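You operate a simulated robot arm through the tools that you are given. There is no shell and no other tool. Be economical: measure what you need, move in short steps, check, and stop when the job is done.

You run a simulated two-armed robot. Do the job below in one go: nothing can be reset, and whatever is moved stays where it is left.

Task
Wipe up the spill on the island top with the cloth napkin and put it back.

It is judged by the outcome, as a careful person would: the job done as asked, and still so three seconds after it is handed in. It fails if anything else is knocked over, pushed out of place, dropped, spilled or broken. Flat cloth is picked up by pressing the open fingertips on it (5 to 10 N) and closing them slowly along it; thin cloth reads only 2 to 8 mm in the jaws.

Robot
Two 7-joint arms with two-finger parallel grippers on one trunk, on a base that drives. Base frame: it is fixed to the floor where the robot stands at the start and does not move with it; the origin is under the middle of the robot, x ahead of it, y to its left, z up; the surface under the hand at the start is at about z = 910. Units: mm, rad, N and s.
The left shoulder is at the start at [70, 130, 1187], the right one opposite. With the tool pointing down near the work surface each hand reaches from about 220 to 520 mm from the robot's upright axis, wherever it stands, measured 20 degrees to its own side. Payload 1.57 kg a hand.
Tool frame (each hand has its own): the origin (TCP) lies between the finger pads and is the grasp point; the fingertips stand 30 mm ahead of it; z points along the fingers, y is the line along which they close. The gripper opens to 80 mm. The fingers are 17 mm wide and 12 mm thick; the gripper's body (40 by 82 mm) begins 80 mm behind the TCP.
Orientation is that of the tool frame in the base frame, as a unit quaternion [w, x, y, z]. With the fingers straight down and closing along the base's y, the tool's x points along the base's -x, its y along +y and its z along -z.

Tools
- The arms move only by the tool jog_arm. It takes "left_deltas", "right_deltas" or both (then of equal length, played together; a hand with none holds still); each is a list of rows, each a list of 6 numbers: the shift along the base's x, y, z in mm, then the turn, a rotation vector about the base's x, y, z in rad. In form: [[tx, ty, tz, wx, wy, wz], ...]. A call has 1 to 12 rows; each row shifts and turns the commanded pose from where the row before left it. "left_fingers" and "right_fingers" are, for a hand that has rows, the gripper command, from -1 (shut) to 1 (fully open), values between in proportion, set as the call begins (left out, the last holds). A row lasts 0.2 s, in which the tool goes at most 50 mm and 0.15 rad; a call with a longer step from one row to the next is refused whole, and so is a gripper value outside its range. Where a pose cannot be reached the arm comes as near as it can. A force on the tool above 40 N (or 10 N above the force at the start of the call, whichever is more), or a blocked arm, ends the call early, and 0.2 s more pass. Each finger travels about 108 mm/s and halts on what it meets, pressing with about 34 N; the grip force reading is that of the motor and also rises with nothing between the fingers. The clock runs only during rows and for 0.2 s after the last one: add rows that do not move to give the fingers time. It gives the time, the measured TCP pose, the force on the tool (base axes), the opening and the grip force at its end, in the units of the frame above (readings bear some noise), with the torque about the TCP (base axes, N m) and any sound that the robot's microphone picked up.
- Cameras (640 x 400 px; columns grow to the right, rows downward): "scene" is now at [126.2, -22.6, 1399.2]; the picture's right is [-0.03, -1.00, 0.00], its down [-0.78, 0.03, -0.63] and it looks along [0.63, -0.02, -0.78] (base axes); focal length 273 px, centre (320, 200). "left" rides on the left gripper at [72, 7, -122] in its tool frame; the picture's right is [-0.09, 1.00, 0.00], its down [-0.84, -0.08, -0.54] and it looks along [-0.54, -0.05, 0.84] (tool axes); focal length 238 px, centre (320, 200). "right" rides on the right gripper at [72, -7, -122] in its tool frame; the picture's right is [0.09, 1.00, 0.00], its down [-0.84, 0.08, -0.54] and it looks along [-0.54, 0.05, 0.84] (tool axes); focal length 238 px, centre (320, 200). There is no depth. A picture from a camera that has moved, and an enlarged one, comes with that camera's place and axes in the base frame and with its lens. The place of the scene camera against the robot may be out by one fixed shift of up to 25 mm in any direction.
- snapshot(camera): a new picture of that camera. The clock stands still meanwhile.
- raise_lower(by): slides the trunk up (or, below 0, down) by that many mm; the arms and the scene camera ride with it, the base frame stays. It gives what a move gives, with no picture.
- steer(legs): drives the robot by 1 to 6 legs, each [ahead, left, turn to the left] in mm, mm and rad, along the robot's own axes; the way and the turn of a leg run together, so that a leg with both is an arc; at most 1500 mm and 3.142 rad a leg. The arms and the cameras ride along, it lands a little off, and it stops where it bumps. It gives what a move gives.
- head_to(pan, tilt): turns the head with the scene camera to pan (to the left, within 1.501 rad either way) and tilt (down, from -0.506 to 1.204), counted from straight ahead of the robot. It gives what a move gives.
- enlarge(camera, box): a new picture of the part [left, top, right, bottom] of that camera's present view, enlarged. The clock stands still meanwhile.
- close_job(): hands the job in; it is judged then, once.

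Go step by step. Nothing tells you exact positions but the pictures and the camera data: compare them with the known pose of the tool, close in by small moves and look again before you grip or let go. The budget is 120 turns and 88 pictures, counting those below and the enlarged ones. Unless the task says otherwise, let go and move clear before handing in, and close with one line.

The tools are called after "Emit:" as name(argument=value, ...) on one line, values as JSON. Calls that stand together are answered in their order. jog_arm: Moves the arms, as the interface text tells. Its arguments: {"type":"object","properties":{"left_deltas":{"type":"array"},"left_fingers":{"type":"number"},"right_deltas":{"type":"array"},"right_fingers":{"type":"number"}},"required":[]} The other tools are called the same way: raise_lower (by) slides the trunk up or down; steer (legs) drives the base; head_to (pan, tilt) turns the head that bears the scene camera; snapshot (camera) takes a picture; enlarge (camera, box) takes an enlarged picture of a part of a camera's view; close_job () hands the job in.

At the start:

```text
time: 0.0
left_position: [327.1, 0.2, 1122.4]
left_ee_rot: [0.0, 0.0, 1.0, 0.0]
left_wrist_force: [-0.2, 0.4, -0.3]
left_torque: [-0.01, 0.01, -0.04]
left_grip_width: 80.0
left_grip_force: 0.0
right_position: [284.9, -248.6, 1094.8]
right_ee_rot: [0.0, -0.001, 1.0, 0.0]
right_wrist_force: [-0.1, 0.1, 0.0]
right_torque: [-0.04, -0.02, 0.04]
right_grip_width: 80.0
right_grip_force: 0.1
trunk travel left (down, up): [-825.0, 115.0]
robot x, y, heading: [1.2, -1.1, -0.007]
head pan, tilt: [-0.033, 0.894]
```

scene: 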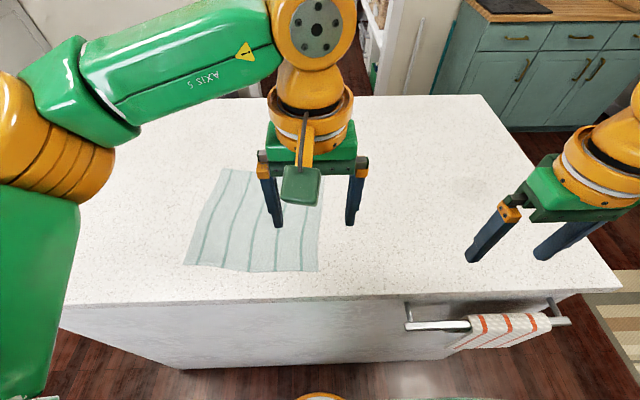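
right: 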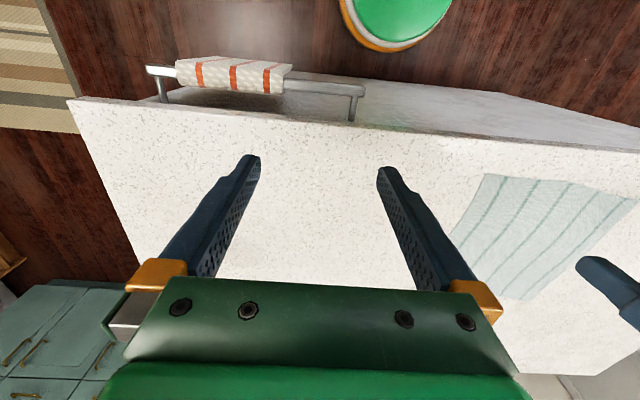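
left: 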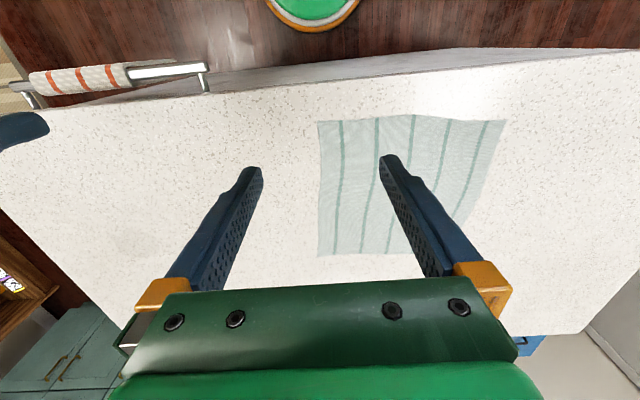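

The teal-striped napkin lies flat on the island at about x 350–625, y -40..215. I can't see the spill yet, so I'll look closer.

Emit:
enlarge(camera="scene", box=[340, 80, 640, 300])

Emit:
enlarge(camera="scene", box=[40, 80, 340, 300])

```text
1.82 times, centred on (490, 190) of scene
camera zoom: at [126.2, -22.6, 1399.2], right [-0.03, -1.0, 0.0], down [-0.78, 0.03, -0.63], along [0.63, -0.02, -0.78], focal length 496 px, centre (11, 218)
```

zoom: 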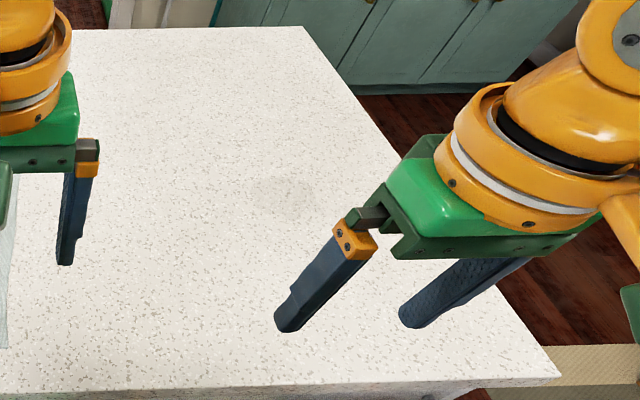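

```text
1.82 times, centred on (190, 190) of scene
camera zoom: at [126.2, -22.6, 1399.2], right [-0.03, -1.0, 0.0], down [-0.78, 0.03, -0.63], along [0.63, -0.02, -0.78], focal length 496 px, centre (556, 218)
```

zoom: 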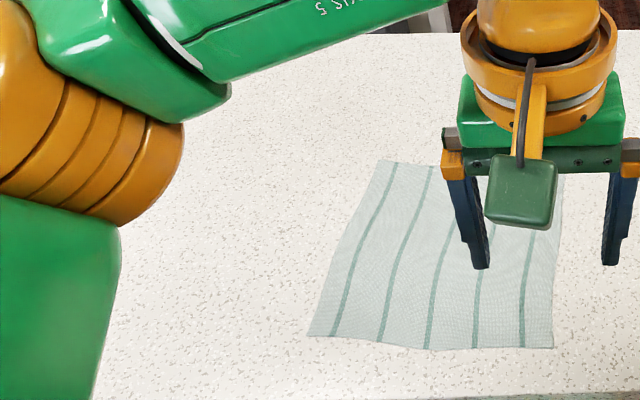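

I see a faint grey patch around (558, -393), which is probably the spill. I'll tilt the head down to check the clearance in front of the base before driving.

Emit:
head_to(pan=-0.3, tilt=1.204)

Emit:
snapshot(camera="scene")

```text
time: 0.8
left_position: [328.1, -1.9, 1119.9]
left_ee_rot: [-0.001, 0.0, 1.0, 0.0]
left_wrist_force: [1.0, -0.2, -0.2]
left_torque: [-0.02, -0.01, -0.01]
left_grip_width: 79.8
left_grip_force: 0.2
right_position: [284.9, -249.6, 1093.4]
right_ee_rot: [0.0, 0.0, 1.0, 0.0]
right_wrist_force: [-0.2, -0.9, -0.7]
right_torque: [0.02, 0.03, 0.0]
right_grip_width: 80.0
right_grip_force: 0.0
trunk travel left (down, up): [-825.0, 115.0]
robot x, y, heading: [3.8, -0.4, -0.003]
head pan, tilt: [-0.3, 1.201]
```

```text
82 pictures are left
camera scene: at [103.7, -36.7, 1378.9], right [-0.3, -0.96, 0.0], down [-0.89, 0.28, -0.36], along [0.35, -0.11, -0.93], focal length 273 px, centre (320, 200)
```

scene: 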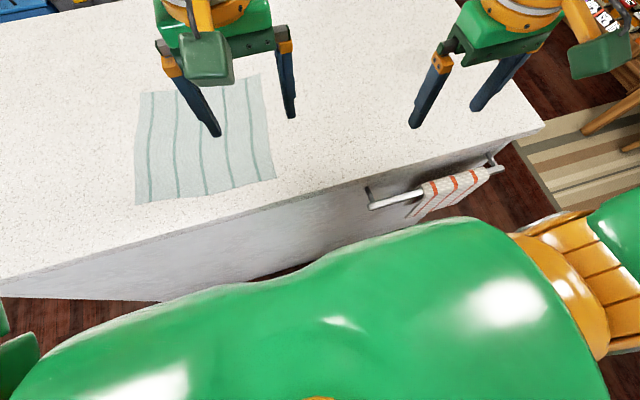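

There is a rail with a towel in front of the island at about x≈258, so forward room is limited. I'll test the left arm's far reach with a forward-tilted tool, in the air, to see if the spill can be wiped from this side.

Emit:
jog_arm(left_deltas=[[27, 16, -12, 0, -0.06, 0], [27, 16, -12, 0, -0.06, 0], [27, 16, -12, 0, -0.06, 0], [27, 16, -12, 0, -0.06, 0], [27, 16, -12, 0, -0.06, 0], [27, 16, -12, 0, -0.06, 0], [27, 16, -12, 0, -0.06, 0], [27, 16, -12, 0, -0.06, 0], [27, 16, -12, 0, -0.06, 0], [27, 16, -12, 0, -0.06, 0], [0, 0, 0, 0, 0, 0]])

Emit:
head_to(pan=-0.6, tilt=0.85)

Emit:
snapshot(camera="scene")

```text
time: 3.2
left_position: [599.6, 158.3, 999.7]
left_ee_rot: [0.296, 0.0, 0.955, 0.0]
left_wrist_force: [0.4, 0.3, -0.2]
left_torque: [0.0, 0.01, 0.01]
left_grip_width: 79.8
left_grip_force: 0.0
right_position: [285.0, -249.7, 1094.4]
right_ee_rot: [0.001, -0.001, 1.0, 0.0]
right_wrist_force: [0.7, -0.3, -0.6]
right_torque: [-0.02, 0.0, -0.02]
right_grip_width: 80.0
right_grip_force: 0.0
trunk travel left (down, up): [-825.0, 115.0]
robot x, y, heading: [-1.8, -2.3, -0.0]
head pan, tilt: [-0.3, 1.201]
```

```text
time: 4.0
left_position: [598.9, 158.8, 999.7]
left_ee_rot: [0.295, 0.0, 0.955, 0.0]
left_wrist_force: [1.0, 0.2, 0.0]
left_torque: [0.01, 0.02, 0.02]
left_grip_width: 80.0
left_grip_force: 0.0
right_position: [283.6, -249.5, 1094.2]
right_ee_rot: [-0.001, 0.0, 1.0, 0.0]
right_wrist_force: [0.0, -0.3, -0.2]
right_torque: [0.02, 0.02, 0.0]
right_grip_width: 80.1
right_grip_force: 0.0
trunk travel left (down, up): [-825.0, 115.0]
robot x, y, heading: [0.6, -2.9, -0.002]
head pan, tilt: [-0.6, 0.85]
```

```text
81 pictures are left
camera scene: at [114.7, -64.3, 1402.5], right [-0.56, -0.83, 0.0], down [-0.62, 0.42, -0.66], along [0.54, -0.37, -0.75], focal length 273 px, centre (320, 200)
```

scene: 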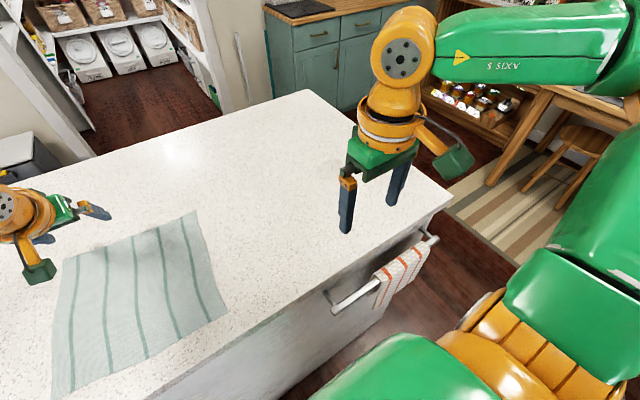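

Reach to x≈600 works from here with a tilted tool, so the front side will do. I'll shift the right hand aside to see the spill clearly.

Emit:
jog_arm(right_deltas=[[-20, -40, 10, 0, 0, 0], [-20, -40, 10, 0, 0, 0], [-20, -40, 10, 0, 0, 0], [0, 0, 0, 0, 0, 0]])

Emit:
enlarge(camera="scene", box=[220, 80, 460, 240])

```text
time: 5.0
left_position: [598.2, 158.2, 1000.7]
left_ee_rot: [0.296, 0.001, 0.955, 0.0]
left_wrist_force: [-0.2, 0.1, 0.3]
left_torque: [-0.02, 0.02, -0.01]
left_grip_width: 80.1
left_grip_force: 0.1
right_position: [223.6, -370.3, 1125.2]
right_ee_rot: [-0.001, -0.001, 1.0, 0.0]
right_wrist_force: [-0.6, 0.2, -0.5]
right_torque: [0.02, 0.0, 0.02]
right_grip_width: 80.1
right_grip_force: 0.0
trunk travel left (down, up): [-825.0, 115.0]
robot x, y, heading: [-1.4, -1.1, -0.001]
head pan, tilt: [-0.6, 0.85]
```

```text
2.50 times, centred on (340, 160) of scene
camera zoom: at [114.8, -63.8, 1402.5], right [-0.56, -0.83, 0.0], down [-0.62, 0.42, -0.66], along [0.54, -0.37, -0.75], focal length 683 px, centre (270, 300)
```

zoom: 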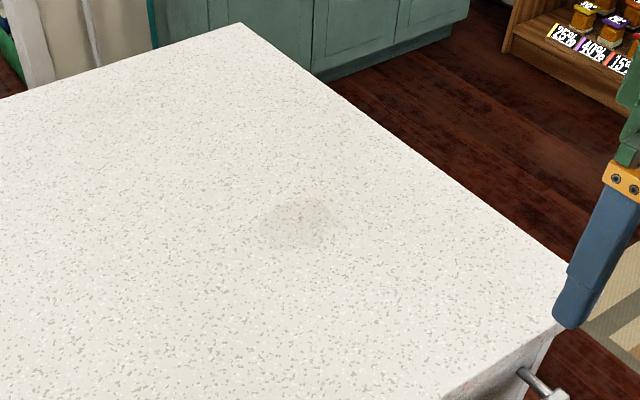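

The spill is a roughly 85 mm disc at about (548, -392). Now I'll bring the left hand upright over the middle of the napkin's right edge and check with the wrist camera.

Emit:
jog_arm(left_deltas=[[-20, -29, 0, 0, 0.1, 0], [-20, -29, 0, 0, 0.1, 0], [-20, -29, 0, 0, 0.1, 0], [-20, -29, 0, 0, 0.1, 0], [-20, -29, -5, 0, 0.1, 0], [-20, -29, -5, 0, 0.1, 0], [0, 0, 0, 0, 0, 0]], left_fingers=0.0)

Emit:
snapshot(camera="left")

Emit:
head_to(pan=0.05, tilt=0.894)

Emit:
snapshot(camera="scene")

```text
time: 6.6
left_position: [452.2, 4.9, 985.3]
left_ee_rot: [-0.001, 0.0, 1.0, 0.0]
left_wrist_force: [-0.3, 0.2, -0.3]
left_torque: [-0.02, 0.02, 0.01]
left_grip_width: 39.9
left_grip_force: 0.0
left hand out of reach, approached as far as the arm can: row 4, 5, 6
right_position: [225.6, -369.6, 1124.9]
right_ee_rot: [0.0, 0.0, 1.0, 0.0]
right_wrist_force: [-0.4, 0.1, 0.4]
right_torque: [-0.02, -0.01, -0.01]
right_grip_width: 79.6
right_grip_force: 0.0
trunk travel left (down, up): [-825.0, 115.0]
robot x, y, heading: [-1.2, 0.7, 0.0]
head pan, tilt: [-0.6, 0.85]
```

```text
79 pictures are left
camera left: at [380.3, 12.2, 1108.7], right [0.09, 1.0, 0.0], down [0.84, -0.08, 0.54], along [0.54, -0.05, -0.84], focal length 238 px, centre (320, 200)
```

left: 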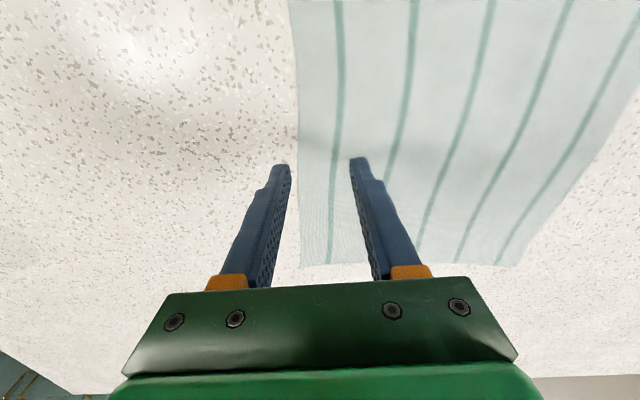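

```text
time: 7.7
left_position: [453.1, 5.2, 986.1]
left_ee_rot: [0.0, 0.0, 1.0, -0.001]
left_wrist_force: [0.0, -0.1, 0.1]
left_torque: [0.0, 0.02, 0.03]
left_grip_width: 40.2
left_grip_force: 0.1
right_position: [225.4, -370.3, 1124.9]
right_ee_rot: [0.0, -0.001, 1.0, 0.0]
right_wrist_force: [-0.3, 0.2, 0.0]
right_torque: [0.01, 0.02, 0.03]
right_grip_width: 80.1
right_grip_force: 0.1
trunk travel left (down, up): [-825.0, 115.0]
robot x, y, heading: [0.3, 1.3, 0.001]
head pan, tilt: [0.051, 0.894]
```

```text
78 pictures are left
camera scene: at [126.0, -16.7, 1399.2], right [0.05, -1.0, 0.0], down [-0.78, -0.04, -0.63], along [0.63, 0.03, -0.78], focal length 273 px, centre (320, 200)
```

scene: 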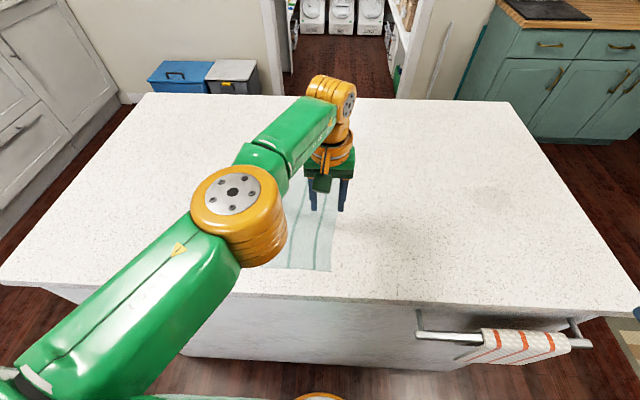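

The wrist camera puts the napkin's right edge at y≈-15 at x 473, so the scene camera reads about 16 mm too far right. The left hand is near its cross-body limit, so I'll drive right and slightly ahead.

Emit:
steer(legs=[[25, -130, 0]])

Emit:
snapshot(camera="left")

```text
time: 8.9
left_position: [476.9, -121.2, 986.6]
left_ee_rot: [-0.001, -0.001, 1.0, -0.002]
left_wrist_force: [0.2, -0.9, -0.2]
left_torque: [-0.04, 0.0, 0.0]
left_grip_width: 39.7
left_grip_force: 0.1
right_position: [248.6, -497.8, 1125.9]
right_ee_rot: [0.001, 0.001, 1.0, -0.001]
right_wrist_force: [-0.3, 1.3, -0.3]
right_torque: [-0.02, 0.0, 0.01]
right_grip_width: 80.2
right_grip_force: 0.0
trunk travel left (down, up): [-825.0, 115.0]
robot x, y, heading: [23.9, -132.9, -0.004]
head pan, tilt: [0.051, 0.894]
```

```text
77 pictures are left
camera left: at [404.5, -115.2, 1109.0], right [0.09, 1.0, 0.0], down [0.84, -0.08, 0.54], along [0.54, -0.05, -0.84], focal length 238 px, centre (320, 200)
```

left: 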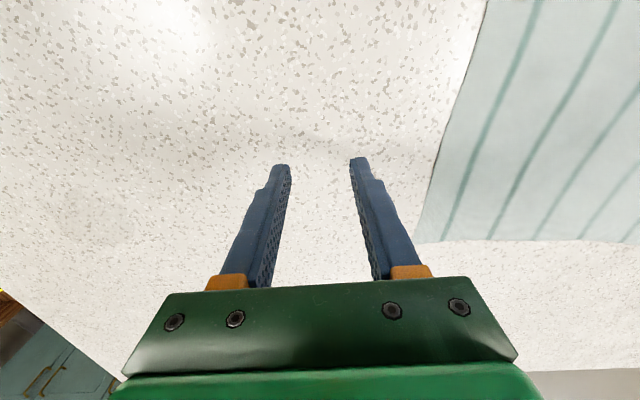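

The wrist view shows the spill at about (544, -368), which agrees with the corrected scene estimate. I'll move the left hand over the napkin just inside its right edge.

Emit:
jog_arm(left_deltas=[[0, 35, 0, 0, 0, 0], [0, 35, 0, 0, 0, 0], [0, 35, -10, 0, 0, 0], [0, 34, -10, 0, 0, 0], [0, 0, -8, 0, 0, 0], [0, 0, 0, 0, 0, 0]])

Emit:
snapshot(camera="left")

```text
time: 10.3
left_position: [477.5, 15.0, 959.1]
left_ee_rot: [0.0, 0.0, 1.0, 0.0]
left_wrist_force: [0.5, 0.4, 0.8]
left_torque: [0.02, -0.03, -0.01]
left_grip_width: 40.3
left_grip_force: 0.1
left hand out of reach, approached as far as the arm can: row 1
right_position: [248.9, -501.4, 1125.7]
right_ee_rot: [0.0, 0.0, 1.0, 0.001]
right_wrist_force: [-0.2, 0.1, -0.5]
right_torque: [-0.03, 0.0, 0.01]
right_grip_width: 79.9
right_grip_force: 0.1
trunk travel left (down, up): [-825.0, 115.0]
robot x, y, heading: [25.4, -124.1, 0.003]
head pan, tilt: [0.051, 0.894]
```

```text
76 pictures are left
camera left: at [405.1, 23.0, 1081.7], right [0.09, 1.0, 0.0], down [0.84, -0.08, 0.54], along [0.54, -0.05, -0.84], focal length 238 px, centre (320, 200)
```

left: 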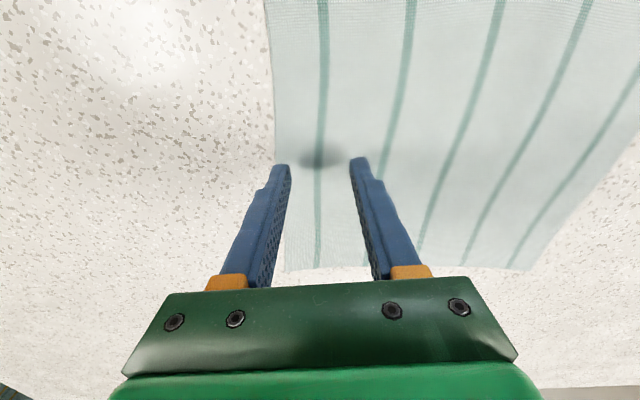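

The outer finger is right at the cloth edge, so I'll shift 10 mm inward and descend gently toward contact.

Emit:
jog_arm(left_deltas=[[0, 10, -3, 0, 0, 0], [0, 0, -4, 0, 0, 0], [0, 0, -4, 0, 0, 0], [0, 0, -3, 0, 0, 0], [0, 0, -2, 0, 0, 0], [0, 0, 0, 0, 0, 0]])

```text
time: 11.8
left_position: [477.6, 25.0, 942.1]
left_ee_rot: [0.0, 0.0, 1.0, 0.0]
left_wrist_force: [-0.2, -0.3, -0.4]
left_torque: [0.02, 0.03, 0.0]
left_grip_width: 40.3
left_grip_force: 0.0
right_position: [249.4, -498.6, 1124.0]
right_ee_rot: [0.001, 0.001, 1.0, -0.001]
right_wrist_force: [-0.4, 0.1, -0.5]
right_torque: [-0.04, 0.01, 0.01]
right_grip_width: 80.1
right_grip_force: 0.1
trunk travel left (down, up): [-825.0, 115.0]
robot x, y, heading: [25.4, -131.9, -0.008]
head pan, tilt: [0.051, 0.894]
```

Emit:
jog_arm(left_deltas=[[0, 0, -1, 0, 0, 0], [0, 0, -1, 0, 0, 0], [0, 0, 0, 0, 0, 0]])

```text
time: 12.6
left_position: [476.1, 24.9, 941.3]
left_ee_rot: [0.0, 0.0, 1.0, 0.0]
left_wrist_force: [0.3, 0.5, 1.6]
left_torque: [0.0, -0.01, 0.01]
left_grip_width: 40.0
left_grip_force: 0.1
right_position: [248.4, -499.7, 1125.2]
right_ee_rot: [0.001, 0.001, 1.0, 0.0]
right_wrist_force: [0.4, 0.8, -1.1]
right_torque: [0.01, 0.0, -0.05]
right_grip_width: 80.2
right_grip_force: 0.1
trunk travel left (down, up): [-825.0, 115.0]
robot x, y, heading: [25.6, -131.8, -0.006]
head pan, tilt: [0.051, 0.894]
```

Contact is just starting (1.6 N). I'll press a little more.

Emit:
jog_arm(left_deltas=[[0, 0, -1, 0, 0, 0], [0, 0, -1, 0, 0, 0], [0, 0, 0, 0, 0, 0]])

```text
time: 13.3
left_position: [476.0, 23.2, 939.1]
left_ee_rot: [0.003, 0.0, 1.0, 0.0]
left_wrist_force: [3.4, 1.3, 20.2]
left_torque: [-0.07, -0.07, -0.02]
left_grip_width: 40.2
left_grip_force: 0.1
right_position: [246.6, -500.1, 1125.3]
right_ee_rot: [0.0, 0.001, 1.0, 0.001]
right_wrist_force: [0.2, -0.4, -0.1]
right_torque: [0.03, 0.0, 0.0]
right_grip_width: 80.0
right_grip_force: 0.2
trunk travel left (down, up): [-825.0, 115.0]
robot x, y, heading: [24.9, -126.5, 0.0]
head pan, tilt: [0.051, 0.894]
```

That is 20 N, which is too much. I'll back off slightly.

Emit:
jog_arm(left_deltas=[[0, 0, 1, 0, 0, 0], [0, 0, 0, 0, 0, 0]])

```text
time: 13.9
left_position: [475.3, 24.8, 941.3]
left_ee_rot: [0.002, -0.001, 1.0, 0.001]
left_wrist_force: [3.5, 1.5, 17.3]
left_torque: [-0.2, -0.02, 0.0]
left_grip_width: 39.7
left_grip_force: 0.1
right_position: [246.3, -500.4, 1125.0]
right_ee_rot: [0.001, 0.001, 1.0, 0.001]
right_wrist_force: [-0.2, 0.6, -0.1]
right_torque: [0.0, 0.0, -0.02]
right_grip_width: 80.1
right_grip_force: 0.1
trunk travel left (down, up): [-825.0, 115.0]
robot x, y, heading: [24.9, -130.3, 0.0]
head pan, tilt: [0.051, 0.894]
```

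Emit:
jog_arm(left_deltas=[[0, 0, 0.7, 0, 0, 0], [0, 0, 0, 0, 0, 0]])

```text
time: 14.6
left_position: [476.0, 24.9, 941.2]
left_ee_rot: [0.001, 0.0, 1.0, 0.001]
left_wrist_force: [0.8, -0.2, 9.9]
left_torque: [-0.18, -0.01, -0.01]
left_grip_width: 40.0
left_grip_force: 0.1
right_position: [246.9, -499.7, 1125.5]
right_ee_rot: [0.001, 0.001, 1.0, 0.0]
right_wrist_force: [0.5, 0.5, -0.4]
right_torque: [0.0, -0.03, 0.0]
right_grip_width: 79.8
right_grip_force: 0.1
trunk travel left (down, up): [-825.0, 115.0]
robot x, y, heading: [22.5, -130.1, -0.005]
head pan, tilt: [0.051, 0.894]
```

Now it reads about 10 N. I'll close in slow steps.

Emit:
jog_arm(left_deltas=[[0, 0, -0.1, 0, 0, 0], [0, 0, 0, 0, 0, 0]], left_fingers=-0.25)

Emit:
jog_arm(left_deltas=[[0, 0, 0, 0, 0, 0], [0, 0, 0, 0, 0, 0]], left_fingers=-0.45)

Emit:
snapshot(camera="left")

```text
time: 15.2
left_position: [474.6, 25.2, 940.3]
left_ee_rot: [0.0, 0.0, 1.0, 0.001]
left_wrist_force: [-1.1, -0.1, 4.0]
left_torque: [-0.04, 0.04, -0.02]
left_grip_width: 29.8
left_grip_force: 0.0
right_position: [247.8, -500.3, 1124.8]
right_ee_rot: [0.001, 0.002, 1.0, 0.001]
right_wrist_force: [-0.2, 1.0, 0.0]
right_torque: [-0.03, -0.02, 0.02]
right_grip_width: 79.8
right_grip_force: 0.0
trunk travel left (down, up): [-825.0, 115.0]
robot x, y, heading: [22.7, -128.3, 0.001]
head pan, tilt: [0.051, 0.894]
```

```text
time: 15.8
left_position: [475.8, 24.5, 940.5]
left_ee_rot: [0.0, 0.0, 1.0, 0.0]
left_wrist_force: [-0.7, -0.4, 2.3]
left_torque: [-0.04, 0.05, 0.02]
left_grip_width: 21.7
left_grip_force: 0.0
right_position: [248.3, -499.8, 1125.1]
right_ee_rot: [0.0, 0.001, 1.0, 0.0]
right_wrist_force: [-0.3, -0.2, 0.7]
right_torque: [0.01, -0.02, -0.02]
right_grip_width: 80.2
right_grip_force: 0.0
trunk travel left (down, up): [-825.0, 115.0]
robot x, y, heading: [23.1, -130.8, -0.001]
head pan, tilt: [0.051, 0.894]
```

```text
75 pictures are left
camera left: at [403.6, 31.4, 1063.5], right [0.09, 1.0, 0.0], down [0.84, -0.08, 0.54], along [0.54, -0.05, -0.84], focal length 238 px, centre (320, 200)
```

left: 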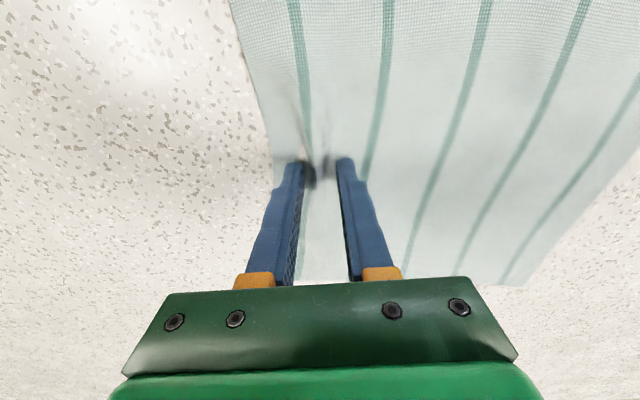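

The cloth is bunching between the tips, but the press force has dropped. I'll press slightly more and keep closing.

Emit:
jog_arm(left_deltas=[[0, 0, -0.6, 0, 0, 0], [0, 0, 0, 0, 0, 0]])

Emit:
jog_arm(left_deltas=[[0, 0, 0, 0, 0, 0], [0, 0, 0, 0, 0, 0]], left_fingers=-0.65)

Emit:
jog_arm(left_deltas=[[0, 0, 0, 0, 0, 0], [0, 0, 0, 0, 0, 0]], left_fingers=-0.82)

Emit:
jog_arm(left_deltas=[[0, 0, 0, 0, 0, 0], [0, 0, 0, 0, 0, 0], [0, 0, 0, 0, 0, 0]], left_fingers=-1)

Emit:
snapshot(camera="left")

```text
time: 16.4
left_position: [476.3, 25.4, 941.7]
left_ee_rot: [0.001, 0.0, 1.0, 0.0]
left_wrist_force: [1.4, 1.2, 7.0]
left_torque: [0.0, 0.0, -0.03]
left_grip_width: 21.8
left_grip_force: 0.1
right_position: [247.5, -500.5, 1126.1]
right_ee_rot: [0.001, 0.001, 1.0, 0.0]
right_wrist_force: [0.3, -0.3, -0.2]
right_torque: [0.01, -0.01, -0.01]
right_grip_width: 80.0
right_grip_force: 0.0
trunk travel left (down, up): [-825.0, 115.0]
robot x, y, heading: [28.4, -129.6, -0.005]
head pan, tilt: [0.051, 0.894]
```

```text
time: 16.9
left_position: [476.9, 23.8, 941.5]
left_ee_rot: [0.001, 0.001, 1.0, 0.0]
left_wrist_force: [-0.1, 0.1, 8.2]
left_torque: [-0.05, 0.03, 0.02]
left_grip_width: 13.2
left_grip_force: 0.0
right_position: [247.3, -500.3, 1125.1]
right_ee_rot: [0.001, 0.001, 1.0, 0.001]
right_wrist_force: [-0.4, -0.2, 0.6]
right_torque: [0.01, 0.0, -0.01]
right_grip_width: 80.2
right_grip_force: 0.0
trunk travel left (down, up): [-825.0, 115.0]
robot x, y, heading: [22.6, -128.5, -0.001]
head pan, tilt: [0.051, 0.894]
```

```text
time: 17.6
left_position: [475.8, 24.4, 941.4]
left_ee_rot: [0.001, 0.001, 1.0, 0.0]
left_wrist_force: [-0.3, 0.5, 8.2]
left_torque: [-0.07, 0.01, 0.01]
left_grip_width: 6.2
left_grip_force: 0.0
right_position: [246.0, -500.8, 1124.6]
right_ee_rot: [0.002, 0.001, 1.0, 0.0]
right_wrist_force: [-0.7, -0.1, 0.2]
right_torque: [0.03, -0.02, 0.0]
right_grip_width: 80.0
right_grip_force: 0.2
trunk travel left (down, up): [-825.0, 115.0]
robot x, y, heading: [27.5, -130.5, -0.004]
head pan, tilt: [0.051, 0.894]
```

```text
time: 18.4
left_position: [476.4, 23.7, 941.2]
left_ee_rot: [0.001, 0.0, 1.0, 0.0]
left_wrist_force: [0.3, -0.5, 9.0]
left_torque: [-0.09, -0.04, -0.02]
left_grip_width: 1.9
left_grip_force: 23.8
right_position: [247.4, -499.9, 1124.5]
right_ee_rot: [0.001, 0.001, 1.0, 0.001]
right_wrist_force: [0.4, 0.3, 0.1]
right_torque: [-0.02, -0.04, 0.0]
right_grip_width: 80.1
right_grip_force: 0.0
trunk travel left (down, up): [-825.0, 115.0]
robot x, y, heading: [20.3, -127.2, -0.001]
head pan, tilt: [0.051, 0.894]
```

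```text
74 pictures are left
camera left: at [403.1, 30.4, 1063.3], right [0.09, 1.0, 0.0], down [0.84, -0.08, 0.54], along [0.54, -0.05, -0.84], focal length 238 px, centre (320, 200)
```

left: 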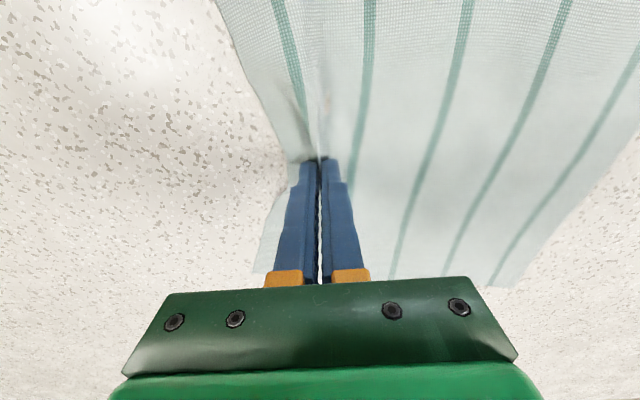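

Width reads 1.9 mm with a fold visible between the tips. I'll lift gently and see whether the cloth comes along.

Emit:
jog_arm(left_deltas=[[0, 0, 5, 0, 0, 0], [0, 0, 10, 0, 0, 0], [0, 0, 15, 0, 0, 0], [0, 0, 15, 0, 0, 0], [0, 0, 0, 0, 0, 0]])

Emit:
snapshot(camera="left")

Emit:
snapshot(camera="scene")

```text
time: 19.6
left_position: [477.7, 24.0, 986.1]
left_ee_rot: [0.0, 0.0, 1.0, 0.0]
left_wrist_force: [-0.3, 0.1, -0.3]
left_torque: [-0.01, 0.0, 0.0]
left_grip_width: 2.1
left_grip_force: 24.1
right_position: [249.9, -499.5, 1124.0]
right_ee_rot: [0.001, 0.0, 1.0, 0.0]
right_wrist_force: [0.4, 0.2, 0.5]
right_torque: [-0.01, 0.01, -0.02]
right_grip_width: 80.0
right_grip_force: 0.1
trunk travel left (down, up): [-825.0, 115.0]
robot x, y, heading: [23.0, -128.7, 0.001]
head pan, tilt: [0.051, 0.894]
```

```text
73 pictures are left
camera left: at [405.1, 30.1, 1109.2], right [0.09, 1.0, 0.0], down [0.84, -0.08, 0.54], along [0.54, -0.05, -0.84], focal length 238 px, centre (320, 200)
```

left: 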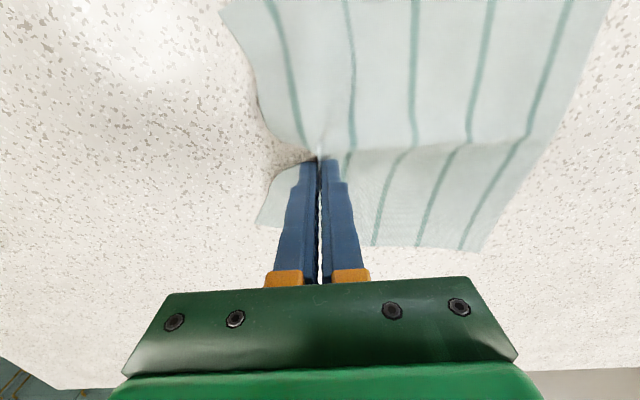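

```text
72 pictures are left
camera scene: at [150.7, -145.8, 1399.2], right [0.05, -1.0, 0.0], down [-0.78, -0.04, -0.63], along [0.63, 0.03, -0.78], focal length 273 px, centre (320, 200)
```

scene: 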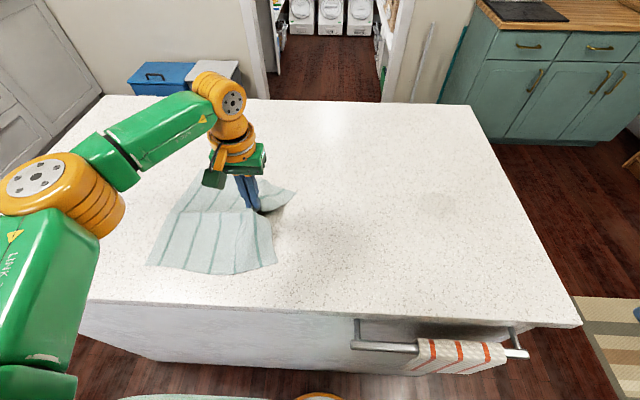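

The cloth is held. I'll drive right with the cloth trailing low over the counter to bring the hand near the spill.

Emit:
steer(legs=[[0, -150, 0], [0, -170, 0]])

Emit:
snapshot(camera="scene")

Emit:
snapshot(camera="left")

```text
time: 22.0
left_position: [477.6, -295.2, 986.1]
left_ee_rot: [0.0, 0.0, 1.0, -0.001]
left_wrist_force: [-0.4, 0.1, 0.3]
left_torque: [0.02, 0.0, 0.0]
left_grip_width: 1.8
left_grip_force: 23.4
right_position: [249.4, -816.9, 1125.9]
right_ee_rot: [0.0, 0.0, 1.0, -0.001]
right_wrist_force: [-0.3, 0.5, 0.7]
right_torque: [-0.05, 0.02, 0.02]
right_grip_width: 80.1
right_grip_force: 0.2
trunk travel left (down, up): [-825.0, 115.0]
robot x, y, heading: [22.8, -448.9, -0.004]
head pan, tilt: [0.051, 0.894]
```

```text
71 pictures are left
camera scene: at [150.6, -463.3, 1399.2], right [0.05, -1.0, 0.0], down [-0.78, -0.04, -0.63], along [0.63, 0.03, -0.78], focal length 273 px, centre (320, 200)
```

scene: 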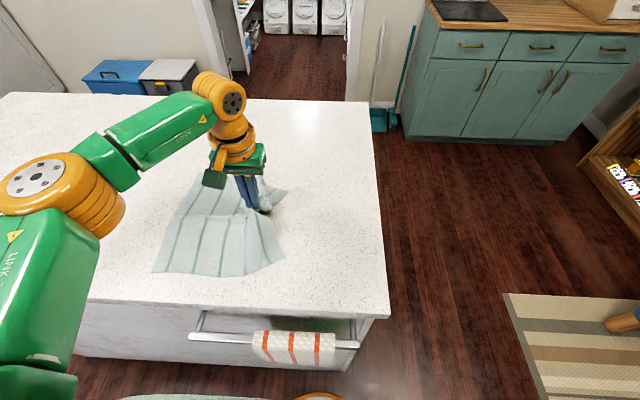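

```text
70 pictures are left
camera left: at [404.8, -288.1, 1108.5], right [0.09, 1.0, 0.0], down [0.84, -0.08, 0.54], along [0.54, -0.05, -0.84], focal length 238 px, centre (320, 200)
```

left: 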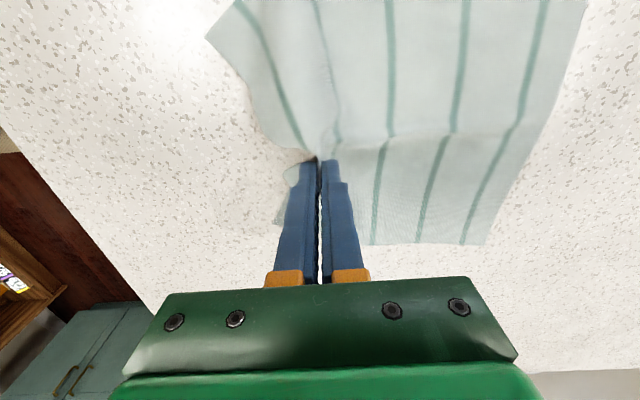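

The spill lies just right of the fingers at about (535, -372). To avoid the cross-body limit I'll swing the hand left relative to the robot, then drive right to restore it.

Emit:
jog_arm(left_deltas=[[15, 30, 5, 0, -0.09, 0], [15, 30, 5, 0, -0.09, 0], [15, 25, 0, 0, -0.09, 0], [15, 15, 0, 0, -0.08, 0], [0, 0, 0, 0, 0, 0]])

Emit:
steer(legs=[[0, -120, 0]])

Emit:
snapshot(camera="scene")

Emit:
snapshot(camera="left")

```text
time: 23.2
left_position: [535.5, -195.7, 995.6]
left_ee_rot: [0.174, -0.001, 0.985, 0.0]
left_wrist_force: [-0.1, -0.2, -1.0]
left_torque: [0.0, 0.01, -0.03]
left_grip_width: 2.1
left_grip_force: 23.1
right_position: [249.1, -820.8, 1124.9]
right_ee_rot: [0.0, 0.0, 1.0, 0.0]
right_wrist_force: [0.2, -0.5, 0.0]
right_torque: [-0.01, 0.0, 0.0]
right_grip_width: 80.1
right_grip_force: 0.1
trunk travel left (down, up): [-825.0, 115.0]
robot x, y, heading: [24.9, -449.2, 0.001]
head pan, tilt: [0.051, 0.894]
```

```text
time: 24.4
left_position: [535.2, -310.3, 994.1]
left_ee_rot: [0.175, 0.0, 0.985, -0.002]
left_wrist_force: [0.2, -0.1, 0.6]
left_torque: [0.02, -0.01, -0.02]
left_grip_width: 1.8
left_grip_force: 23.9
right_position: [248.9, -934.5, 1126.0]
right_ee_rot: [0.0, 0.0, 1.0, -0.001]
right_wrist_force: [0.1, 0.5, 0.2]
right_torque: [-0.05, -0.01, -0.02]
right_grip_width: 80.0
right_grip_force: 0.1
trunk travel left (down, up): [-825.0, 115.0]
robot x, y, heading: [26.5, -570.5, 0.003]
head pan, tilt: [0.051, 0.894]
```

```text
69 pictures are left
camera scene: at [150.4, -581.2, 1399.2], right [0.05, -1.0, 0.0], down [-0.78, -0.04, -0.63], along [0.63, 0.03, -0.78], focal length 273 px, centre (320, 200)
```

scene: 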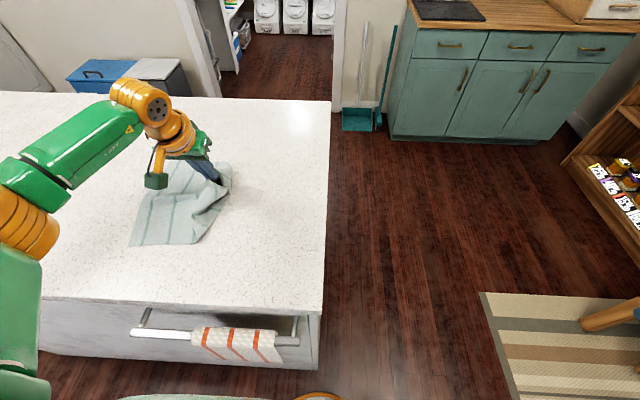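

```text
68 pictures are left
camera left: at [426.0, -304.3, 1084.6], right [0.09, 1.0, 0.03], down [0.6, -0.07, 0.8], along [0.8, -0.05, -0.6], focal length 238 px, centre (320, 200)
```

left: 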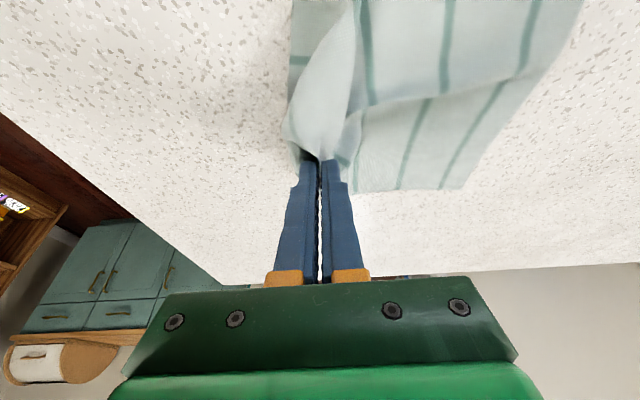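

Spill is just right of the held cloth. I'll lower the cloth to the counter and approach contact.

Emit:
jog_arm(left_deltas=[[0, -5, -15, 0, 0, 0], [0, -5, -15, 0, 0, 0], [0, -5, -10, 0, 0, 0], [0, -5, -6, 0, 0, 0], [0, 0, -3, 0, 0, 0], [0, 0, 0, 0, 0, 0]])

Emit:
jog_arm(left_deltas=[[0, 0, -1, 0, 0, 0], [0, 0, -1, 0, 0, 0], [0, 0, 0, 0, 0, 0]])

```text
time: 25.8
left_position: [535.4, -333.7, 944.8]
left_ee_rot: [0.174, 0.0, 0.985, 0.0]
left_wrist_force: [1.0, 0.4, 0.5]
left_torque: [0.0, -0.02, 0.02]
left_grip_width: 1.8
left_grip_force: 23.5
right_position: [249.3, -939.5, 1125.6]
right_ee_rot: [0.0, -0.002, 1.0, -0.001]
right_wrist_force: [-0.1, 0.3, 0.1]
right_torque: [0.02, 0.0, 0.0]
right_grip_width: 80.0
right_grip_force: 0.0
trunk travel left (down, up): [-825.0, 115.0]
robot x, y, heading: [25.6, -571.0, 0.001]
head pan, tilt: [0.051, 0.894]
```

```text
time: 26.6
left_position: [536.9, -333.8, 943.6]
left_ee_rot: [0.174, -0.002, 0.985, 0.0]
left_wrist_force: [0.6, 0.2, 0.6]
left_torque: [-0.01, -0.02, 0.02]
left_grip_width: 1.8
left_grip_force: 23.7
right_position: [248.3, -938.3, 1124.5]
right_ee_rot: [0.0, 0.0, 1.0, 0.0]
right_wrist_force: [-1.0, -0.3, 0.1]
right_torque: [0.0, 0.01, 0.02]
right_grip_width: 80.2
right_grip_force: 0.0
trunk travel left (down, up): [-825.0, 115.0]
robot x, y, heading: [22.5, -570.9, -0.0]
head pan, tilt: [0.051, 0.894]
```

Emit:
jog_arm(left_deltas=[[0, 0, -1, 0, 0, 0], [0, 0, -0.7, 0, 0, 0], [0, 0, 0, 0, 0, 0]])

Emit:
snapshot(camera="left")

```text
time: 27.4
left_position: [535.9, -333.8, 942.6]
left_ee_rot: [0.175, -0.001, 0.985, 0.0]
left_wrist_force: [1.0, 1.2, 6.3]
left_torque: [0.04, -0.02, -0.01]
left_grip_width: 2.1
left_grip_force: 23.4
right_position: [248.5, -938.8, 1125.7]
right_ee_rot: [0.001, 0.001, 1.0, 0.0]
right_wrist_force: [1.0, 0.3, 0.2]
right_torque: [-0.01, 0.0, -0.02]
right_grip_width: 80.0
right_grip_force: 0.0
trunk travel left (down, up): [-825.0, 115.0]
robot x, y, heading: [24.9, -567.0, 0.002]
head pan, tilt: [0.051, 0.894]
```

```text
67 pictures are left
camera left: at [425.1, -327.3, 1033.1], right [0.09, 1.0, 0.03], down [0.6, -0.08, 0.8], along [0.8, -0.05, -0.6], focal length 238 px, centre (320, 200)
```

left: 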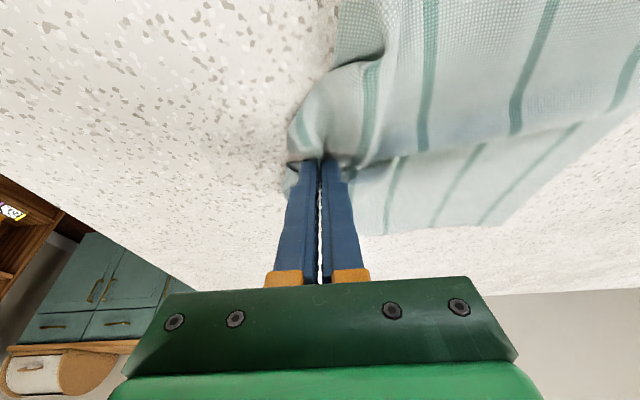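

Contact at about 6 N at the spill's left side. Now the first wiping stroke to the right.

Emit:
jog_arm(left_deltas=[[0, -14, 0, 0, 0, 0], [0, -14, 0, 0, 0, 0], [0, -14, 0, 0, 0, 0], [0, -14, 0, 0, 0, 0], [0, -14, 0, 0, 0, 0], [0, -14, 0, 0, 0, 0], [0, -14, 0, 0, 0, 0], [0, 0, 0, 0, 0, 0]])

Emit:
snapshot(camera="left")

Emit:
snapshot(camera="scene")

```text
time: 29.2
left_position: [533.1, -432.7, 943.2]
left_ee_rot: [0.177, -0.001, 0.984, -0.001]
left_wrist_force: [0.6, 5.3, 14.6]
left_torque: [0.14, -0.07, 0.04]
left_grip_width: 1.9
left_grip_force: 23.5
right_position: [245.6, -937.8, 1126.0]
right_ee_rot: [0.001, 0.001, 1.0, 0.0]
right_wrist_force: [-0.2, 0.0, 0.2]
right_torque: [-0.01, 0.01, 0.0]
right_grip_width: 79.8
right_grip_force: 0.0
trunk travel left (down, up): [-825.0, 115.0]
robot x, y, heading: [26.8, -569.7, -0.0]
head pan, tilt: [0.051, 0.894]
```

```text
66 pictures are left
camera left: at [423.3, -425.1, 1032.4], right [0.09, 1.0, 0.03], down [0.6, -0.08, 0.8], along [0.8, -0.05, -0.6], focal length 238 px, centre (320, 200)
```

left: 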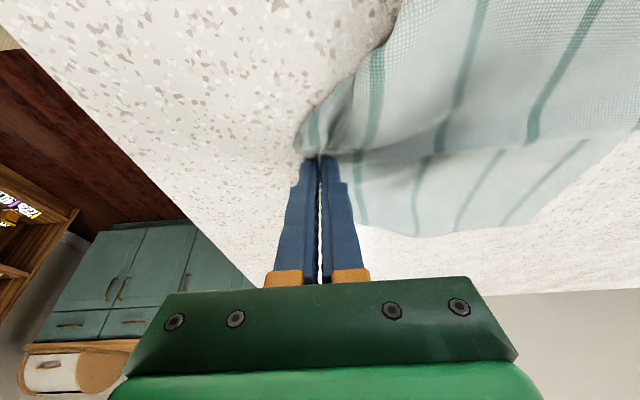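

```text
65 pictures are left
camera scene: at [146.2, -583.8, 1399.7], right [0.05, -1.0, 0.0], down [-0.78, -0.04, -0.63], along [0.63, 0.03, -0.78], focal length 273 px, centre (320, 200)
```

scene: 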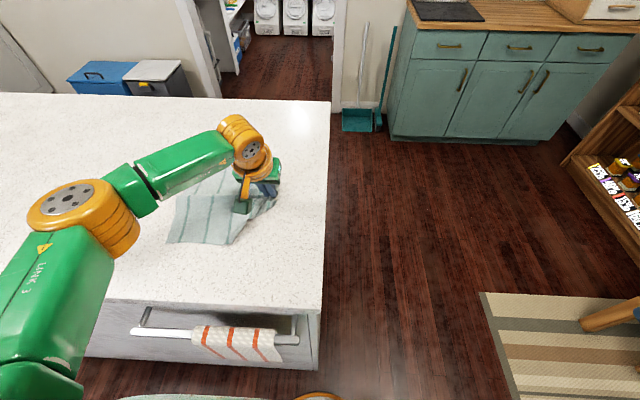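

The stroke went well. I'll make more overlapping strokes at nearer and farther x to cover the whole disc.

Emit:
jog_arm(left_deltas=[[-14, 7, 0.6, 0, 0, 0], [-10, 16, 0, 0, 0, 0], [0, 18, 0, 0, 0, 0], [0, 18, 0, 0, 0, 0], [0, 18, 0, 0, 0, 0], [0, 18, 0, 0, 0, 0], [0, -18, 0, 0, 0, 0], [0, -18, 0, 0, 0, 0], [0, -18, 0, 0, 0, 0], [0, -18, 0, 0, 0, 0], [0, -18, 0, 0, 0, 0], [0, 0, 0, 0, 0, 0]])

```text
time: 31.8
left_position: [512.6, -426.8, 943.6]
left_ee_rot: [0.174, -0.001, 0.985, 0.0]
left_wrist_force: [0.1, -0.7, 0.7]
left_torque: [-0.02, 0.04, -0.01]
left_grip_width: 1.9
left_grip_force: 23.0
right_position: [247.7, -937.7, 1124.9]
right_ee_rot: [0.0, 0.0, 1.0, 0.0]
right_wrist_force: [-0.3, 0.0, -0.2]
right_torque: [0.02, 0.01, 0.0]
right_grip_width: 80.0
right_grip_force: 0.0
trunk travel left (down, up): [-825.0, 115.0]
robot x, y, heading: [25.1, -571.1, -0.001]
head pan, tilt: [0.051, 0.894]
```

Force fell to about 1 N, so I'll press slightly more and repeat the near stroke before going to the far side.

Emit:
jog_arm(left_deltas=[[0, 0, -0.9, 0, 0, 0], [0, 18, 0, 0, 0, 0], [0, 18, 0, 0, 0, 0], [0, 18, 0, 0, 0, 0], [0, 18, 0, 0, 0, 0], [0, 14, 0, 0, 0, 0], [0, 0, 0, 0, 0, 0]])

Emit:
jog_arm(left_deltas=[[14, 0, 0, 0, 0, 0], [14, 0, 0, 0, 0, 0], [14, 0, 0, 0, 0, 0], [7, -10, 0, 0, 0, 0], [0, -16, 0, 0, 0, 0], [0, -16, 0, 0, 0, 0], [0, -16, 0, 0, 0, 0], [0, -16, 0, 0, 0, 0], [0, -12, 0, 0, 0, 0], [0, 0, 0, 0, 0, 0]])

Emit:
snapshot(camera="left")

```text
time: 33.4
left_position: [513.1, -338.6, 942.8]
left_ee_rot: [0.174, 0.0, 0.985, 0.0]
left_wrist_force: [0.9, -0.1, -0.2]
left_torque: [-0.01, 0.02, 0.0]
left_grip_width: 2.0
left_grip_force: 23.7
right_position: [250.6, -939.9, 1124.1]
right_ee_rot: [0.0, 0.0, 1.0, -0.001]
right_wrist_force: [0.0, -0.1, -0.4]
right_torque: [0.0, -0.01, 0.02]
right_grip_width: 80.1
right_grip_force: 0.1
trunk travel left (down, up): [-825.0, 115.0]
robot x, y, heading: [25.3, -565.5, 0.003]
head pan, tilt: [0.051, 0.894]
```

```text
time: 35.6
left_position: [559.6, -424.5, 942.9]
left_ee_rot: [0.175, -0.001, 0.985, 0.0]
left_wrist_force: [0.6, 0.0, 2.4]
left_torque: [0.01, -0.01, -0.01]
left_grip_width: 1.6
left_grip_force: 23.6
right_position: [246.9, -938.4, 1125.5]
right_ee_rot: [0.0, 0.0, 1.0, 0.0]
right_wrist_force: [0.3, 0.9, -0.5]
right_torque: [-0.01, 0.0, 0.01]
right_grip_width: 79.7
right_grip_force: 0.1
trunk travel left (down, up): [-825.0, 115.0]
robot x, y, heading: [25.1, -566.2, 0.006]
head pan, tilt: [0.051, 0.894]
```

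```text
64 pictures are left
camera left: at [449.5, -418.8, 1033.5], right [0.09, 1.0, 0.03], down [0.6, -0.08, 0.8], along [0.8, -0.05, -0.6], focal length 238 px, centre (320, 200)
```

left: 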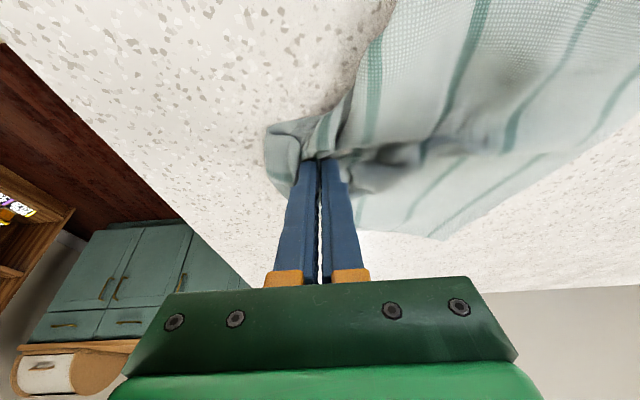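

The cloth is visibly darkening, so it is absorbing the spill. I'll press a bit more and zigzag again.

Emit:
jog_arm(left_deltas=[[0, 0, -0.8, 0, 0, 0], [0, 18, 0, 0, 0, 0], [0, 18, 0, 0, 0, 0], [0, 18, 0, 0, 0, 0], [0, 18, 0, 0, 0, 0], [-10, 14, 0, 0, 0, 0], [-8, -18, 0, 0, 0, 0], [0, -18, 0, 0, 0, 0], [0, -18, 0, 0, 0, 0], [0, -18, 0, 0, 0, 0], [0, -14, 0, 0, 0, 0], [0, 0, 0, 0, 0, 0]])

Emit:
jog_arm(left_deltas=[[-10, 0, -0.3, 0, 0, 0], [-10, 0, 0, 0, 0, 0], [-10, 0, 0, 0, 0, 0], [0, 18, 0, 0, 0, 0], [0, 18, 0, 0, 0, 0], [0, 18, 0, 0, 0, 0], [0, 18, 0, 0, 0, 0], [0, 14, 0, 0, 0, 0], [0, 0, 0, 0, 0, 0]])

Emit:
jog_arm(left_deltas=[[0, 0, 10, 0, 0, 0], [0, 20, 20, 0, 0, 0], [0, 30, 20, 0, 0, 0], [0, 30, 20, 0, 0, 0], [0, 20, 0, 0, 0, 0], [0, 0, 0, 0, 0, 0]])

Emit:
snapshot(camera="left")

Emit:
snapshot(camera="scene")

```text
time: 38.2
left_position: [542.1, -426.3, 942.3]
left_ee_rot: [0.175, -0.001, 0.985, 0.0]
left_wrist_force: [0.3, 1.1, 3.0]
left_torque: [0.02, -0.02, 0.02]
left_grip_width: 1.8
left_grip_force: 24.0
right_position: [247.4, -937.2, 1124.7]
right_ee_rot: [0.001, 0.001, 1.0, 0.0]
right_wrist_force: [-0.6, -0.5, 0.5]
right_torque: [-0.02, 0.05, -0.01]
right_grip_width: 79.9
right_grip_force: 0.1
trunk travel left (down, up): [-825.0, 115.0]
robot x, y, heading: [25.4, -566.1, -0.005]
head pan, tilt: [0.051, 0.894]
```

```text
time: 40.2
left_position: [509.9, -342.0, 942.9]
left_ee_rot: [0.175, 0.0, 0.985, 0.001]
left_wrist_force: [1.8, -2.9, 9.5]
left_torque: [-0.08, -0.05, -0.01]
left_grip_width: 1.7
left_grip_force: 23.9
right_position: [246.0, -940.7, 1125.4]
right_ee_rot: [0.002, 0.0, 1.0, 0.0]
right_wrist_force: [-0.8, -0.5, -0.2]
right_torque: [0.03, -0.03, 0.0]
right_grip_width: 79.8
right_grip_force: 0.0
trunk travel left (down, up): [-825.0, 115.0]
robot x, y, heading: [21.2, -565.2, 0.0]
head pan, tilt: [0.051, 0.894]
```

```text
time: 41.6
left_position: [510.7, -239.4, 1010.0]
left_ee_rot: [0.175, 0.0, 0.985, 0.0]
left_wrist_force: [0.0, 0.3, 0.1]
left_torque: [0.0, 0.02, -0.01]
left_grip_width: 2.0
left_grip_force: 23.7
right_position: [249.7, -939.6, 1125.3]
right_ee_rot: [0.0, 0.0, 1.0, 0.0]
right_wrist_force: [-0.2, 0.2, 0.1]
right_torque: [0.0, 0.01, 0.0]
right_grip_width: 80.2
right_grip_force: 0.1
trunk travel left (down, up): [-825.0, 115.0]
robot x, y, heading: [25.5, -567.6, -0.002]
head pan, tilt: [0.051, 0.894]
```

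```text
63 pictures are left
camera left: at [400.5, -232.8, 1100.3], right [0.09, 1.0, 0.03], down [0.6, -0.08, 0.8], along [0.8, -0.05, -0.6], focal length 238 px, centre (320, 200)
```

left: 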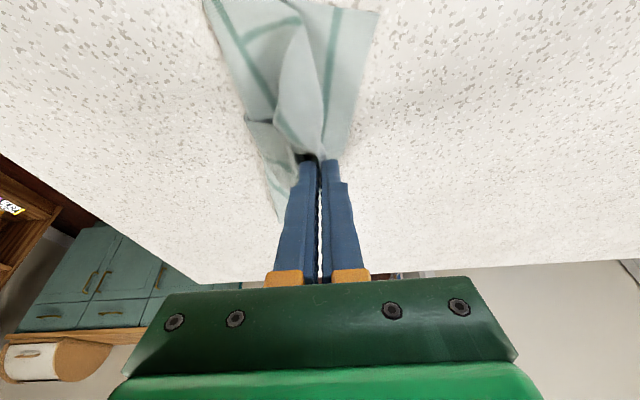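

```text
62 pictures are left
camera scene: at [150.5, -585.2, 1399.2], right [0.05, -1.0, 0.0], down [-0.78, -0.04, -0.63], along [0.63, 0.03, -0.78], focal length 273 px, centre (320, 200)
```

scene: 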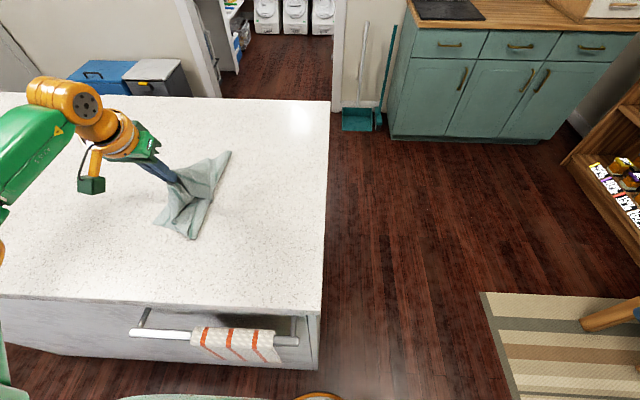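

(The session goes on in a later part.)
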